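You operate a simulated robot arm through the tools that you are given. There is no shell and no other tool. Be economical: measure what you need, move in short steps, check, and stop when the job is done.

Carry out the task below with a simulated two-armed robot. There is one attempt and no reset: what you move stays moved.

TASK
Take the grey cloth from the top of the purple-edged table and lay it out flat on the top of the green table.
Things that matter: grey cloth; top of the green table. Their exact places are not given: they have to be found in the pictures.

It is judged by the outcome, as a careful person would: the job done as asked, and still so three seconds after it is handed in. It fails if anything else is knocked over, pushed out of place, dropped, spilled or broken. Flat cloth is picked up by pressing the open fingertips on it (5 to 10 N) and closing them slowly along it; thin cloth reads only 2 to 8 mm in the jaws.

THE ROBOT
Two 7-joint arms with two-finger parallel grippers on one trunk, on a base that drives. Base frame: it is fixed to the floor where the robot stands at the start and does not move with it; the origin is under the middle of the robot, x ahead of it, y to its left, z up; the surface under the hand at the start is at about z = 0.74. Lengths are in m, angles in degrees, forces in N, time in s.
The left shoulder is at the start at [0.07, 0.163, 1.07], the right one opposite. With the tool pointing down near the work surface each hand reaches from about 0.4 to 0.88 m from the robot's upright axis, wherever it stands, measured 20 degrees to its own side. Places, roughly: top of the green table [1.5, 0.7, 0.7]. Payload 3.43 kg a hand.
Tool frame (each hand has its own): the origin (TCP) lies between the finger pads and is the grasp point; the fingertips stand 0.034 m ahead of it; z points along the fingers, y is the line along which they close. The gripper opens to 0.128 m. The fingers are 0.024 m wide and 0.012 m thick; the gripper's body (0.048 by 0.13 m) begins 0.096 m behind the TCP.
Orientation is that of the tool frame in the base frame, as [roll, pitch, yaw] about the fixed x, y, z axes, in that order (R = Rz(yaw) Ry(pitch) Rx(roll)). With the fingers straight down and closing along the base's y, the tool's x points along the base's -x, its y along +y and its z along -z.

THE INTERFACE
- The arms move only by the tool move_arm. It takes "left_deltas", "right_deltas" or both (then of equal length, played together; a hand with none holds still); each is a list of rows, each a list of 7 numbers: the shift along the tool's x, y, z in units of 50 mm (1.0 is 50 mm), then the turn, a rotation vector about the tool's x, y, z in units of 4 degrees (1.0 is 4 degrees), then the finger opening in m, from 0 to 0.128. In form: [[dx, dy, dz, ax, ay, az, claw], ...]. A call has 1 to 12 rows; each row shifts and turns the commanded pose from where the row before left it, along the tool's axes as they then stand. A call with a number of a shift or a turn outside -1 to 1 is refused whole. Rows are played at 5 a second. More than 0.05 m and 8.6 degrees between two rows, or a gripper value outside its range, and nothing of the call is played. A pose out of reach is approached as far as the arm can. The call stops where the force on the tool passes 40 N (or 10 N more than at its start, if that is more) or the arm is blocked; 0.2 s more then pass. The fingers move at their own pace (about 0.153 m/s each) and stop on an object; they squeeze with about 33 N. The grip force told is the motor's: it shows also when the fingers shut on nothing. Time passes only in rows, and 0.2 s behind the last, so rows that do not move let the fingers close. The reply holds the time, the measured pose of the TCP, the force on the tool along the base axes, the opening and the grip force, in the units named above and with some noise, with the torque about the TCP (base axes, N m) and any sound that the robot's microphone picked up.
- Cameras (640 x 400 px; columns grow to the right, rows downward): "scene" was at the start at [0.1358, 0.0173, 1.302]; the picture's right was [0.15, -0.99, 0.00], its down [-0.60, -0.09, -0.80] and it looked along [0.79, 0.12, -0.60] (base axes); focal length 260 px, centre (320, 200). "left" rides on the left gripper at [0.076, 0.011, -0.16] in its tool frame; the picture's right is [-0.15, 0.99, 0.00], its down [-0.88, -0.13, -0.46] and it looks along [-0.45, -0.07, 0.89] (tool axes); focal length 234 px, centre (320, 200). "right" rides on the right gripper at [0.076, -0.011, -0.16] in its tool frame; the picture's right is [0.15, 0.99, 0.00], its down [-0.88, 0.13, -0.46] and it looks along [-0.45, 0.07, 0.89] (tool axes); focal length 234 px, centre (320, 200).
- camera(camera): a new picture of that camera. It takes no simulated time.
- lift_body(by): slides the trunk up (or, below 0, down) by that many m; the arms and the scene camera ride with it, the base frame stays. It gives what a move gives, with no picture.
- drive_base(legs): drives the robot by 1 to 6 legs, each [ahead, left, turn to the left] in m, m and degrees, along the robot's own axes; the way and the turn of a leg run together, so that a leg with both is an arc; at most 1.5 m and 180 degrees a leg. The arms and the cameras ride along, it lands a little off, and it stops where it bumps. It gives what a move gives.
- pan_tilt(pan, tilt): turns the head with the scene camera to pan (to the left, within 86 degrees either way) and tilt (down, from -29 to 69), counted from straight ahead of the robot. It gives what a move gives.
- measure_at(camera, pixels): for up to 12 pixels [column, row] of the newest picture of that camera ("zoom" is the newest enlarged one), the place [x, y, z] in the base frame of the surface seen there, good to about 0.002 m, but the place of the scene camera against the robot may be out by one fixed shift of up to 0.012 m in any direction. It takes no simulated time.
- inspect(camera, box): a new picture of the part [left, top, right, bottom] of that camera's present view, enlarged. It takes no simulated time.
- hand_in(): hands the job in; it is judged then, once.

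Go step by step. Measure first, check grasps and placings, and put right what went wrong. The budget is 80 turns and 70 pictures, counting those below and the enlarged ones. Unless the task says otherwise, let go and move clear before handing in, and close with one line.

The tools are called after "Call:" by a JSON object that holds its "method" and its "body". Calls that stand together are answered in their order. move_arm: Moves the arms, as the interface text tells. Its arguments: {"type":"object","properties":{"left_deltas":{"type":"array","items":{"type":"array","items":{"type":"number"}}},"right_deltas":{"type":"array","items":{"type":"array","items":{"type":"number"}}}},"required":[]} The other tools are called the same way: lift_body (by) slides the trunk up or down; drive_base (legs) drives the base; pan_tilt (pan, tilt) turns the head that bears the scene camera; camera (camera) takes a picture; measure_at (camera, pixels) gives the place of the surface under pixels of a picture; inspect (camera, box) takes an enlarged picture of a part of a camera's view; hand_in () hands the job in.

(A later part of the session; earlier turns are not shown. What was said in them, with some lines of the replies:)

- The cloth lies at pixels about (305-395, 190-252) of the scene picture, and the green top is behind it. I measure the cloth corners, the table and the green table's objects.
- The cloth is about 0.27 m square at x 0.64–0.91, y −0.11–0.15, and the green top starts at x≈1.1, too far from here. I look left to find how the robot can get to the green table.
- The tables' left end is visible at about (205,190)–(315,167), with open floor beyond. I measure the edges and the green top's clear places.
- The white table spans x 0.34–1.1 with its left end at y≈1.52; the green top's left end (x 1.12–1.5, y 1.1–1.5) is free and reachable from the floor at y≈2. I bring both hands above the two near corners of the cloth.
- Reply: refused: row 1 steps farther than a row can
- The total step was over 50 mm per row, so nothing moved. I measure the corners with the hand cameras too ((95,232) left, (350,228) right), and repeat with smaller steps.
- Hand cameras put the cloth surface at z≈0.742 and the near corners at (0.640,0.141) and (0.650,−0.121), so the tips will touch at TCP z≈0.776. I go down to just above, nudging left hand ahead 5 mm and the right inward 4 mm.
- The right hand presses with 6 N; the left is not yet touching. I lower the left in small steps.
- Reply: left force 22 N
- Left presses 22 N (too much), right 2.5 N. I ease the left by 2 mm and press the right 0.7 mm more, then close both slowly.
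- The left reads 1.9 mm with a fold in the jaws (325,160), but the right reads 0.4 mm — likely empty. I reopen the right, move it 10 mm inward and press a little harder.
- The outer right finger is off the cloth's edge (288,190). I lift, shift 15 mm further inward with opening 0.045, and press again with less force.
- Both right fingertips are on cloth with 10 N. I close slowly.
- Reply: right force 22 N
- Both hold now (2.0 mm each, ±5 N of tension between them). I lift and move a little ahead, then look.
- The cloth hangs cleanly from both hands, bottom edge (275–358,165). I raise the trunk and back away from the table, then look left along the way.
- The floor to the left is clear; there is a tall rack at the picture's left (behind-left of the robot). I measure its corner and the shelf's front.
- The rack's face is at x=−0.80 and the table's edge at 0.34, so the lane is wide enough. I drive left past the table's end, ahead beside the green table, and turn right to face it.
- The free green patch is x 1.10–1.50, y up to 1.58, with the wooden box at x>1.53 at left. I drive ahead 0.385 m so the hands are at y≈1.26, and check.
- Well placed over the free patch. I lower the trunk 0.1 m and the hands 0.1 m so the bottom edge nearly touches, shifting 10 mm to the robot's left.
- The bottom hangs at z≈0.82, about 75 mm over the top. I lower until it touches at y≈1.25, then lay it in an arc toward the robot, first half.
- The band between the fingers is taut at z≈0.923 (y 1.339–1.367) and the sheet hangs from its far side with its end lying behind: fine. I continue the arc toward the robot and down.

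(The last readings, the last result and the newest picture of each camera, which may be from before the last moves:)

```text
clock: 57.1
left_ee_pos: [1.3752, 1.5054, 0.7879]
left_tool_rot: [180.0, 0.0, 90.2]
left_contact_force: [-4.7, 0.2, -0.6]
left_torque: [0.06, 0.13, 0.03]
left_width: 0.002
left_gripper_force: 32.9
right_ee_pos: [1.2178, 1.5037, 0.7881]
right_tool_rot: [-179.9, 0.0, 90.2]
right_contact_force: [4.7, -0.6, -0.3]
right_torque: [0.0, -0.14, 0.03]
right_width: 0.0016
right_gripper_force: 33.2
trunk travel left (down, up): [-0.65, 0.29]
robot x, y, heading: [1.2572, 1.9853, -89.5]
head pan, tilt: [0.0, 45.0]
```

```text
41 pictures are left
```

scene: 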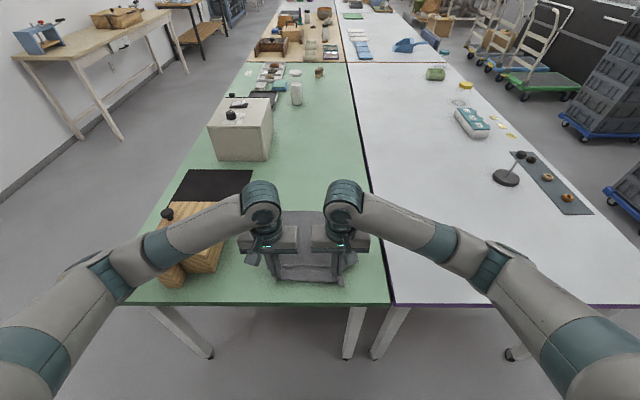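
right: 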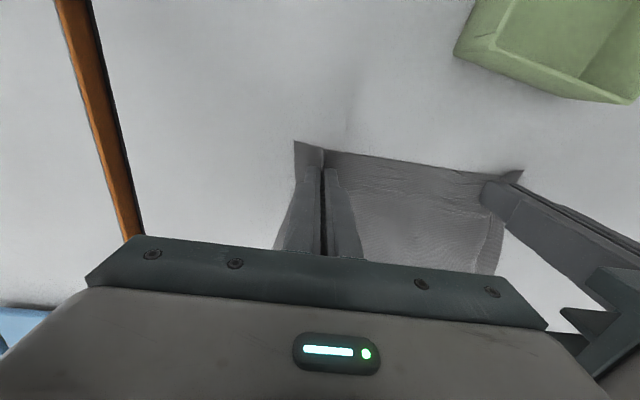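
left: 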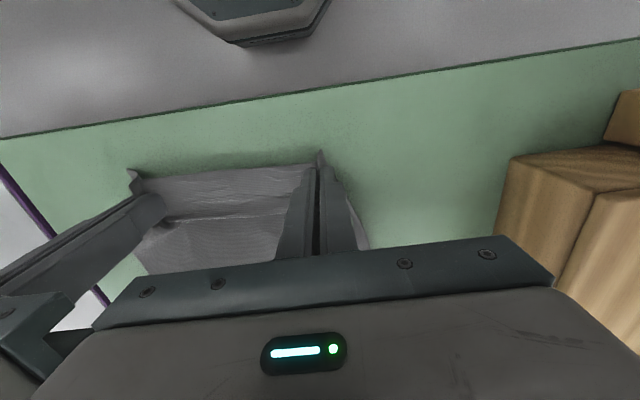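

The cloth lies behind the hands; I look closer at its far edge (300–325,212) before the last lowering.

Call:
{"method": "inspect", "body": {"camera": "scene", "box": [220, 190, 400, 306]}}

Call:
{"method": "measure_at", "body": {"camera": "scene", "pixels": [[305, 213], [315, 213], [360, 245], [355, 268], [310, 278], [310, 262], [190, 215]]}}

```text
3.45 times, centred on (310, 248) of scene
```

zoom: 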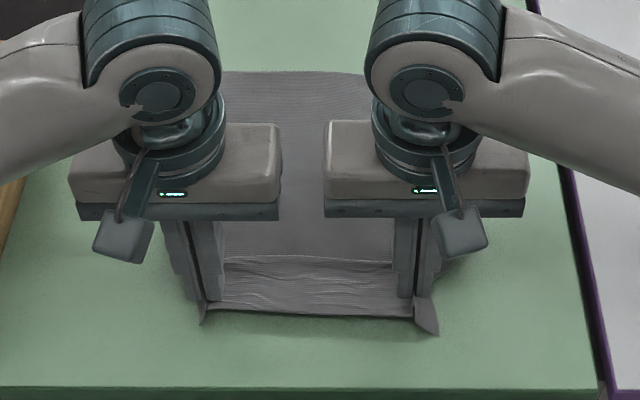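

```text
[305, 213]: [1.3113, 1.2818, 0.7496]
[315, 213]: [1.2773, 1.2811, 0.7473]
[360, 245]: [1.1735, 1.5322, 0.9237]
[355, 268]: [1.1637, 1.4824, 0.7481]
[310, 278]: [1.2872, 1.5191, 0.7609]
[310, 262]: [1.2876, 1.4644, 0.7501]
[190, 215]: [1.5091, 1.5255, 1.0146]
```

The far edge lies at y≈1.28, near edge at 1.52, span flat. I lower to light contact, then open slowly to undo the folds.

Call:
{"method": "move_arm", "body": {"left_deltas": [[0.05, 0, 0.1, 0, 0, 0, 0], [0, 0, 0.06, 0, 0, 0, 0], [0, 0, 0.03, 0, 0, 0, 0], [0, 0, 0, 0, 0, 0, 0]], "right_deltas": [[0.05, 0, 0.1, 0, 0, 0, 0], [0, 0, 0.06, 0, 0, 0, 0], [0, 0, 0.03, 0, 0, 0, 0], [0, 0, 0, 0, 0, 0, 0]]}}

```text
clock: 58.1
left_ee_pos: [1.3746, 1.5065, 0.7802]
left_tool_rot: [-179.9, 0.0, 90.3]
left_contact_force: [-3.9, 0.1, 1.1]
left_torque: [0.0, 0.14, 0.02]
left_width: 0.002
left_gripper_force: 32.6
right_ee_pos: [1.2169, 1.506, 0.7797]
right_tool_rot: [180.0, -0.1, 90.4]
right_contact_force: [3.9, 0.6, 0.5]
right_torque: [0.01, -0.15, 0.03]
right_width: 0.002
right_gripper_force: 32.6
trunk travel left (down, up): [-0.65, 0.29]
robot x, y, heading: [1.2578, 1.9884, -89.6]
head pan, tilt: [0.0, 45.0]
```

Call:
{"method": "move_arm", "body": {"left_deltas": [[0, 0, 0.06, 0, 0, 0, 0], [0, 0, 0.02, 0, 0, 0, 0], [0, 0, 0, 0, 0, 0, 0]], "right_deltas": [[0, 0, 0.06, 0, 0, 0, 0], [0, 0, 0.02, 0, 0, 0, 0], [0, 0, 0, 0, 0, 0, 0]]}}

```text
clock: 58.9
left_ee_pos: [1.375, 1.5074, 0.7752]
left_tool_rot: [-180.0, 0.0, 90.3]
left_contact_force: [-4.8, 0.2, 0.6]
left_torque: [-0.01, 0.15, 0.02]
left_width: 0.0023
left_gripper_force: 32.8
right_ee_pos: [1.2178, 1.5048, 0.7747]
right_tool_rot: [179.9, 0.0, 90.3]
right_contact_force: [4.1, 0.8, 2.4]
right_torque: [0.02, -0.15, 0.03]
right_width: 0.0018
right_gripper_force: 33.1
trunk travel left (down, up): [-0.65, 0.29]
robot x, y, heading: [1.2587, 1.9849, -89.5]
head pan, tilt: [0.0, 45.0]
```

Right touches with 2.4 N, left about to. I press a hair and open slowly to 40 mm.

Call:
{"method": "move_arm", "body": {"left_deltas": [[0, 0, 0.016, 0, 0, 0, 0.002], [0, 0, 0, 0, 0, 0, 0.007], [0, 0, 0, 0, 0, 0, 0.012], [0, 0, 0, 0, 0, 0, 0.018], [0, 0, 0, 0, 0, 0, 0.024], [0, 0, 0, 0, 0, 0, 0.03], [0, 0, 0, 0, 0, 0, 0.036], [0, 0, 0, 0, 0, 0, 0.042], [0, 0, 0, 0, 0, 0, 0.042]], "right_deltas": [[0, 0, 0.004, 0, 0, 0, 0.002], [0, 0, 0, 0, 0, 0, 0.007], [0, 0, 0, 0, 0, 0, 0.012], [0, 0, 0, 0, 0, 0, 0.018], [0, 0, 0, 0, 0, 0, 0.024], [0, 0, 0, 0, 0, 0, 0.03], [0, 0, 0, 0, 0, 0, 0.036], [0, 0, 0, 0, 0, 0, 0.042], [0, 0, 0, 0, 0, 0, 0.042]]}}

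Call:
{"method": "inspect", "body": {"camera": "scene", "box": [220, 190, 400, 306]}}

Call:
{"method": "camera", "body": {"camera": "left"}}

Call:
{"method": "camera", "body": {"camera": "right"}}

```text
clock: 60.9
left_ee_pos: [1.3752, 1.5075, 0.7751]
left_tool_rot: [-180.0, -0.1, 90.3]
left_contact_force: [-0.1, -0.4, 2.3]
left_torque: [-0.02, -0.03, 0.03]
left_width: 0.0416
left_gripper_force: 0.1
right_ee_pos: [1.2166, 1.5054, 0.7752]
right_tool_rot: [180.0, 0.0, 90.4]
right_contact_force: [0.2, 0.4, 3.9]
right_torque: [-0.01, 0.03, 0.02]
right_width: 0.0407
right_gripper_force: 0.0
trunk travel left (down, up): [-0.65, 0.29]
robot x, y, heading: [1.2602, 1.9877, -89.8]
head pan, tilt: [0.0, 45.0]
```

```text
3.45 times, centred on (310, 248) of scene
```

zoom: 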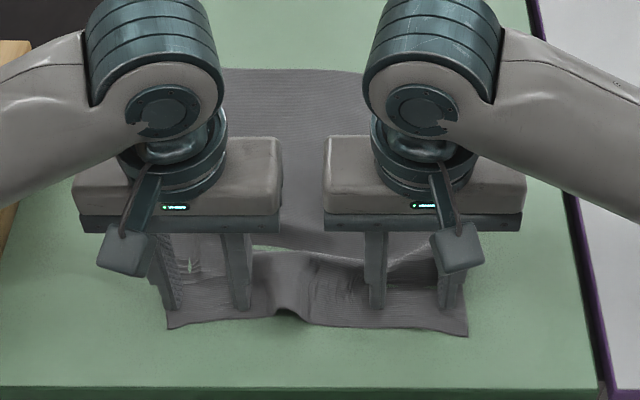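

```text
38 pictures are left
```

left: 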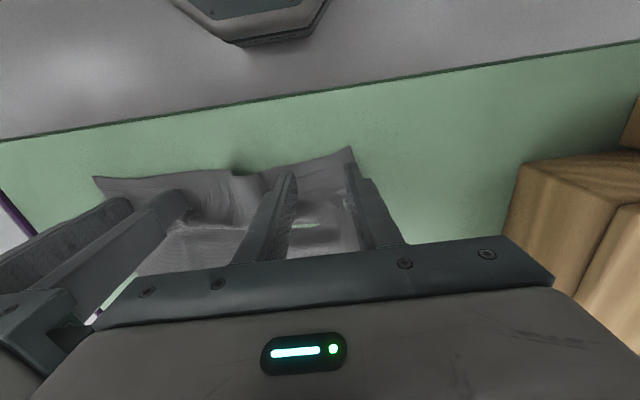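

```text
37 pictures are left
```

right: 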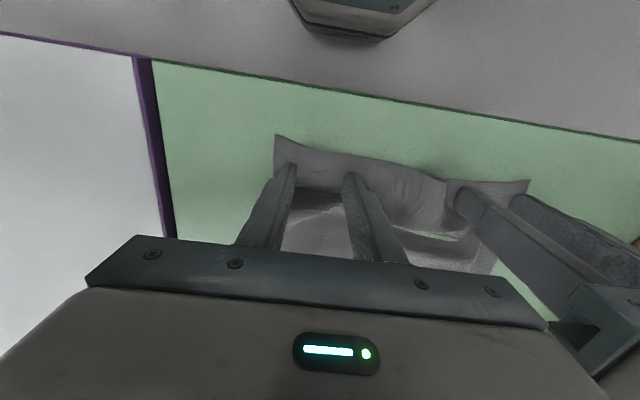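

The fold has opened; there is a small ruffle in the middle of the near edge. I raise the hands straight up and away to see the whole cloth.

Call:
{"method": "move_arm", "body": {"left_deltas": [[0, 0, -0.2, 0, 0, 0, 0.042], [0, 0, -0.4, 0, 0, 0, 0.042], [0, 0, -0.8, 0, 0, 0, 0.042], [0, 0.4, -0.8, 0, 0, 0, 0.042], [0, 0.6, -0.8, 0, 0, 0, 0.042], [0, 0.8, -0.6, 0, 0, 0, 0.042], [0, 0.8, -0.4, 0, 0, 0, 0.042]], "right_deltas": [[0, 0, -0.2, 0, 0, 0, 0.042], [0, 0, -0.4, 0, 0, 0, 0.042], [0, 0, -0.8, 0, 0, 0, 0.042], [0, -0.4, -0.8, 0, 0, 0, 0.042], [0, -0.6, -0.8, 0, 0, 0, 0.042], [0, -0.8, -0.6, 0, 0, 0, 0.042], [0, -0.8, -0.4, 0, 0, 0, 0.042]]}}

Call:
{"method": "inspect", "body": {"camera": "scene", "box": [200, 180, 420, 318]}}

```text
clock: 62.5
left_ee_pos: [1.5049, 1.5096, 0.9772]
left_tool_rot: [-180.0, 0.0, 90.2]
left_contact_force: [0.2, 0.9, -0.8]
left_torque: [-0.03, 0.0, -0.03]
left_width: 0.042
left_gripper_force: 0.0
right_ee_pos: [1.0884, 1.5038, 0.9742]
right_tool_rot: [179.9, 0.2, 90.4]
right_contact_force: [0.5, -0.3, 0.1]
right_torque: [0.01, 0.0, 0.02]
right_width: 0.0419
right_gripper_force: 0.1
trunk travel left (down, up): [-0.65, 0.29]
robot x, y, heading: [1.2598, 1.9836, -89.4]
head pan, tilt: [0.0, 45.0]
```

```text
2.90 times, centred on (310, 249) of scene
```

zoom: 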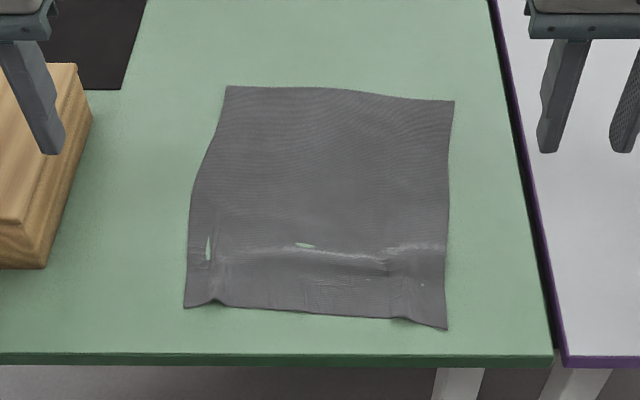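

The cloth lies spread with all four corners out and only a shallow crease at (200–440,245). I measure its height.

Call:
{"method": "measure_at", "body": {"camera": "zoom", "pixels": [[227, 88], [453, 102], [185, 306], [445, 327], [320, 170], [310, 235], [300, 258], [340, 265], [405, 250], [214, 300], [400, 318], [300, 340]]}}

```text
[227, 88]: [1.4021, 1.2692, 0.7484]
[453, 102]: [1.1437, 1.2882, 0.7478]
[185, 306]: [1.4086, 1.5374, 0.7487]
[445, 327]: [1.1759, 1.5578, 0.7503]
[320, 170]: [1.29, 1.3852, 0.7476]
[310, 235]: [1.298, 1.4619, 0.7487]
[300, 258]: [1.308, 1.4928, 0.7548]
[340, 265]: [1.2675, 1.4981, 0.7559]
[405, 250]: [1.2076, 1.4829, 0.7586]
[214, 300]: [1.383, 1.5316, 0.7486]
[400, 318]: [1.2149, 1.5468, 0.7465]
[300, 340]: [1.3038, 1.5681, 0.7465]
```

The crease is about 8 mm high and the near-right corner is drawn in 3 cm. I smooth it: closed fingertips over the near strip, then light press and pull outward.

Call:
{"method": "move_arm", "body": {"left_deltas": [[0, -0.6, 0.6, 0, 0, 0, 0], [0, -0.6, 0.6, 0, 0, 0, 0], [0, -0.7, 0.6, 0, 0, 0, 0], [0, -0.7, 0.6, 0, 0, 0, 0], [0, 0, 0.6, 0, 0, 0, 0], [0, 0, 0.6, 0, 0, 0, 0], [0, 0, 0.2, 0, 0, 0, 0], [0, 0, 0.16, 0, 0, 0, 0], [0, 0, 0, 0, 0, 0, 0]], "right_deltas": [[0.12, 0.6, 0.6, 0, 0, 0, 0], [0.12, 0.6, 0.6, 0, 0, 0, 0], [0, 0.6, 0.6, 0, 0, 0, 0], [0, 0.54, 0.6, 0, 0, 0, 0], [0, 0, 0.6, 0, 0, 0, 0], [0, 0, 0.6, 0, 0, 0, 0], [0, 0, 0.2, 0, 0, 0, 0], [0, 0, 0.1, 0, 0, 0, 0], [0, 0, 0, 0, 0, 0, 0]]}}

```text
clock: 64.5
left_ee_pos: [1.3755, 1.5054, 0.7772]
left_tool_rot: [-180.0, 0.0, 90.3]
left_contact_force: [0.0, -0.1, -0.5]
left_torque: [0.02, 0.03, 0.04]
left_width: 0.0001
left_gripper_force: 32.4
right_ee_pos: [1.2046, 1.5167, 0.7808]
right_tool_rot: [-180.0, 0.0, 90.3]
right_contact_force: [0.6, 0.7, -0.1]
right_torque: [0.0, 0.01, 0.03]
right_width: 0.0001
right_gripper_force: 32.9
trunk travel left (down, up): [-0.65, 0.29]
robot x, y, heading: [1.2566, 1.9853, -89.9]
head pan, tilt: [0.0, 45.0]
```

Call:
{"method": "move_arm", "body": {"left_deltas": [[0, 0, 0.03, 0, 0, 0, 0], [0, 0, 0.02, 0, 0, 0, 0], [0, 0, 0, 0, 0, 0, 0]], "right_deltas": [[0, 0, 0.08, 0, 0, 0, 0], [0, 0, 0.04, 0, 0, 0, 0], [0, 0, 0, 0, 0, 0, 0]]}}

```text
clock: 65.3
left_ee_pos: [1.3751, 1.5075, 0.776]
left_tool_rot: [-180.0, 0.1, 90.2]
left_contact_force: [0.8, -1.0, 8.7]
left_torque: [-0.01, -0.04, 0.01]
left_width: 0.0
left_gripper_force: 32.8
right_ee_pos: [1.2045, 1.5174, 0.7755]
right_tool_rot: [179.9, 0.0, 90.2]
right_contact_force: [-0.4, 0.4, 3.3]
right_torque: [0.01, -0.02, -0.01]
right_width: 0.0
right_gripper_force: 32.4
trunk travel left (down, up): [-0.65, 0.29]
robot x, y, heading: [1.2577, 1.9861, -89.9]
head pan, tilt: [0.0, 45.0]
```

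Left presses 8.7 N, right 3.3 N. I press the right slightly more and pull: right hand 22 mm outward, both 8 mm toward the robot.

Call:
{"method": "move_arm", "body": {"left_deltas": [[0, 0, 0, 0, 0, 0, 0], [0.03, 0.01, 0, 0, 0, 0, 0], [0.03, 0.01, 0, 0, 0, 0, 0], [0.03, 0.01, 0, 0, 0, 0, 0], [0.03, 0.01, 0, 0, 0, 0, 0], [0.03, 0.01, 0, 0, 0, 0, 0], [0, 0, 0, 0, 0, 0, 0]], "right_deltas": [[0, 0, 0.014, 0, 0, 0, 0], [0.03, -0.09, 0, 0, 0, 0, 0], [0.03, -0.09, 0, 0, 0, 0, 0], [0.03, -0.09, 0, 0, 0, 0, 0], [0.03, -0.09, 0, 0, 0, 0, 0], [0.03, -0.09, 0, 0, 0, 0, 0], [0, 0, 0, 0, 0, 0, 0]]}}

Call:
{"method": "move_arm", "body": {"left_deltas": [[0, 0, -0.2, 0, 0, 0, 0], [0, 0, -0.4, 0, 0, 0, 0], [0, 0, -0.8, 0, 0, 0, 0], [0, 0.4, -0.8, 0, 0, 0, 0], [0, 0.6, -0.8, 0, 0, 0, 0], [0, 0.8, -0.6, 0, 0, 0, 0], [0, 0.8, -0.4, 0, 0, 0, 0]], "right_deltas": [[0, 0, -0.2, 0, 0, 0, 0], [0, 0, -0.4, 0, 0, 0, 0], [0, 0, -0.8, 0, 0, 0, 0], [0, -0.4, -0.8, 0, 0, 0, 0], [0, -0.6, -0.8, 0, 0, 0, 0], [0, -0.8, -0.6, 0, 0, 0, 0], [0, -0.8, -0.4, 0, 0, 0, 0]]}}

Call:
{"method": "inspect", "body": {"camera": "scene", "box": [200, 180, 420, 318]}}

```text
clock: 66.9
left_ee_pos: [1.3777, 1.5169, 0.7759]
left_tool_rot: [-179.9, 0.1, 90.2]
left_contact_force: [-5.9, 0.1, 8.8]
left_torque: [0.05, 0.21, 0.05]
left_width: 0.0001
left_gripper_force: 32.5
right_ee_pos: [1.1824, 1.5256, 0.7763]
right_tool_rot: [179.9, 0.1, 90.4]
right_contact_force: [12.4, -2.0, 20.5]
right_torque: [0.01, -0.42, -0.01]
right_width: 0.0
right_gripper_force: 32.6
trunk travel left (down, up): [-0.65, 0.29]
robot x, y, heading: [1.2592, 1.987, -89.6]
head pan, tilt: [0.0, 45.0]
```

```text
clock: 68.5
left_ee_pos: [1.5086, 1.5168, 0.9762]
left_tool_rot: [-180.0, 0.1, 90.3]
left_contact_force: [0.3, -0.1, 0.5]
left_torque: [-0.08, 0.02, 0.02]
left_width: 0.0
left_gripper_force: 33.3
right_ee_pos: [1.0511, 1.5243, 0.973]
right_tool_rot: [179.9, 0.1, 90.4]
right_contact_force: [0.0, 0.7, -0.2]
right_torque: [-0.01, 0.0, 0.0]
right_width: 0.0001
right_gripper_force: 33.2
trunk travel left (down, up): [-0.65, 0.29]
robot x, y, heading: [1.26, 1.987, -89.7]
head pan, tilt: [0.0, 45.0]
```

```text
2.90 times, centred on (310, 249) of scene
```

zoom: 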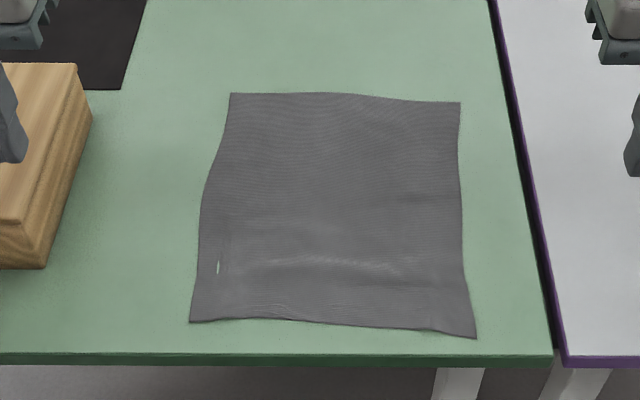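

The cloth now lies flat and square on the green top, with all four corners out ((230,93), (460,102), (190,322), (476,337)). The wooden box is where it was, and both hands are empty and clear, so I hand in.

Call:
{"method": "hand_in", "body": {}}

```text
The job is handed in.
```

The grey cloth is laid out flat on the green table, apart from a faint leftover crease near one edge. Both hands have let go and are clear, and I saw nothing else disturbed.
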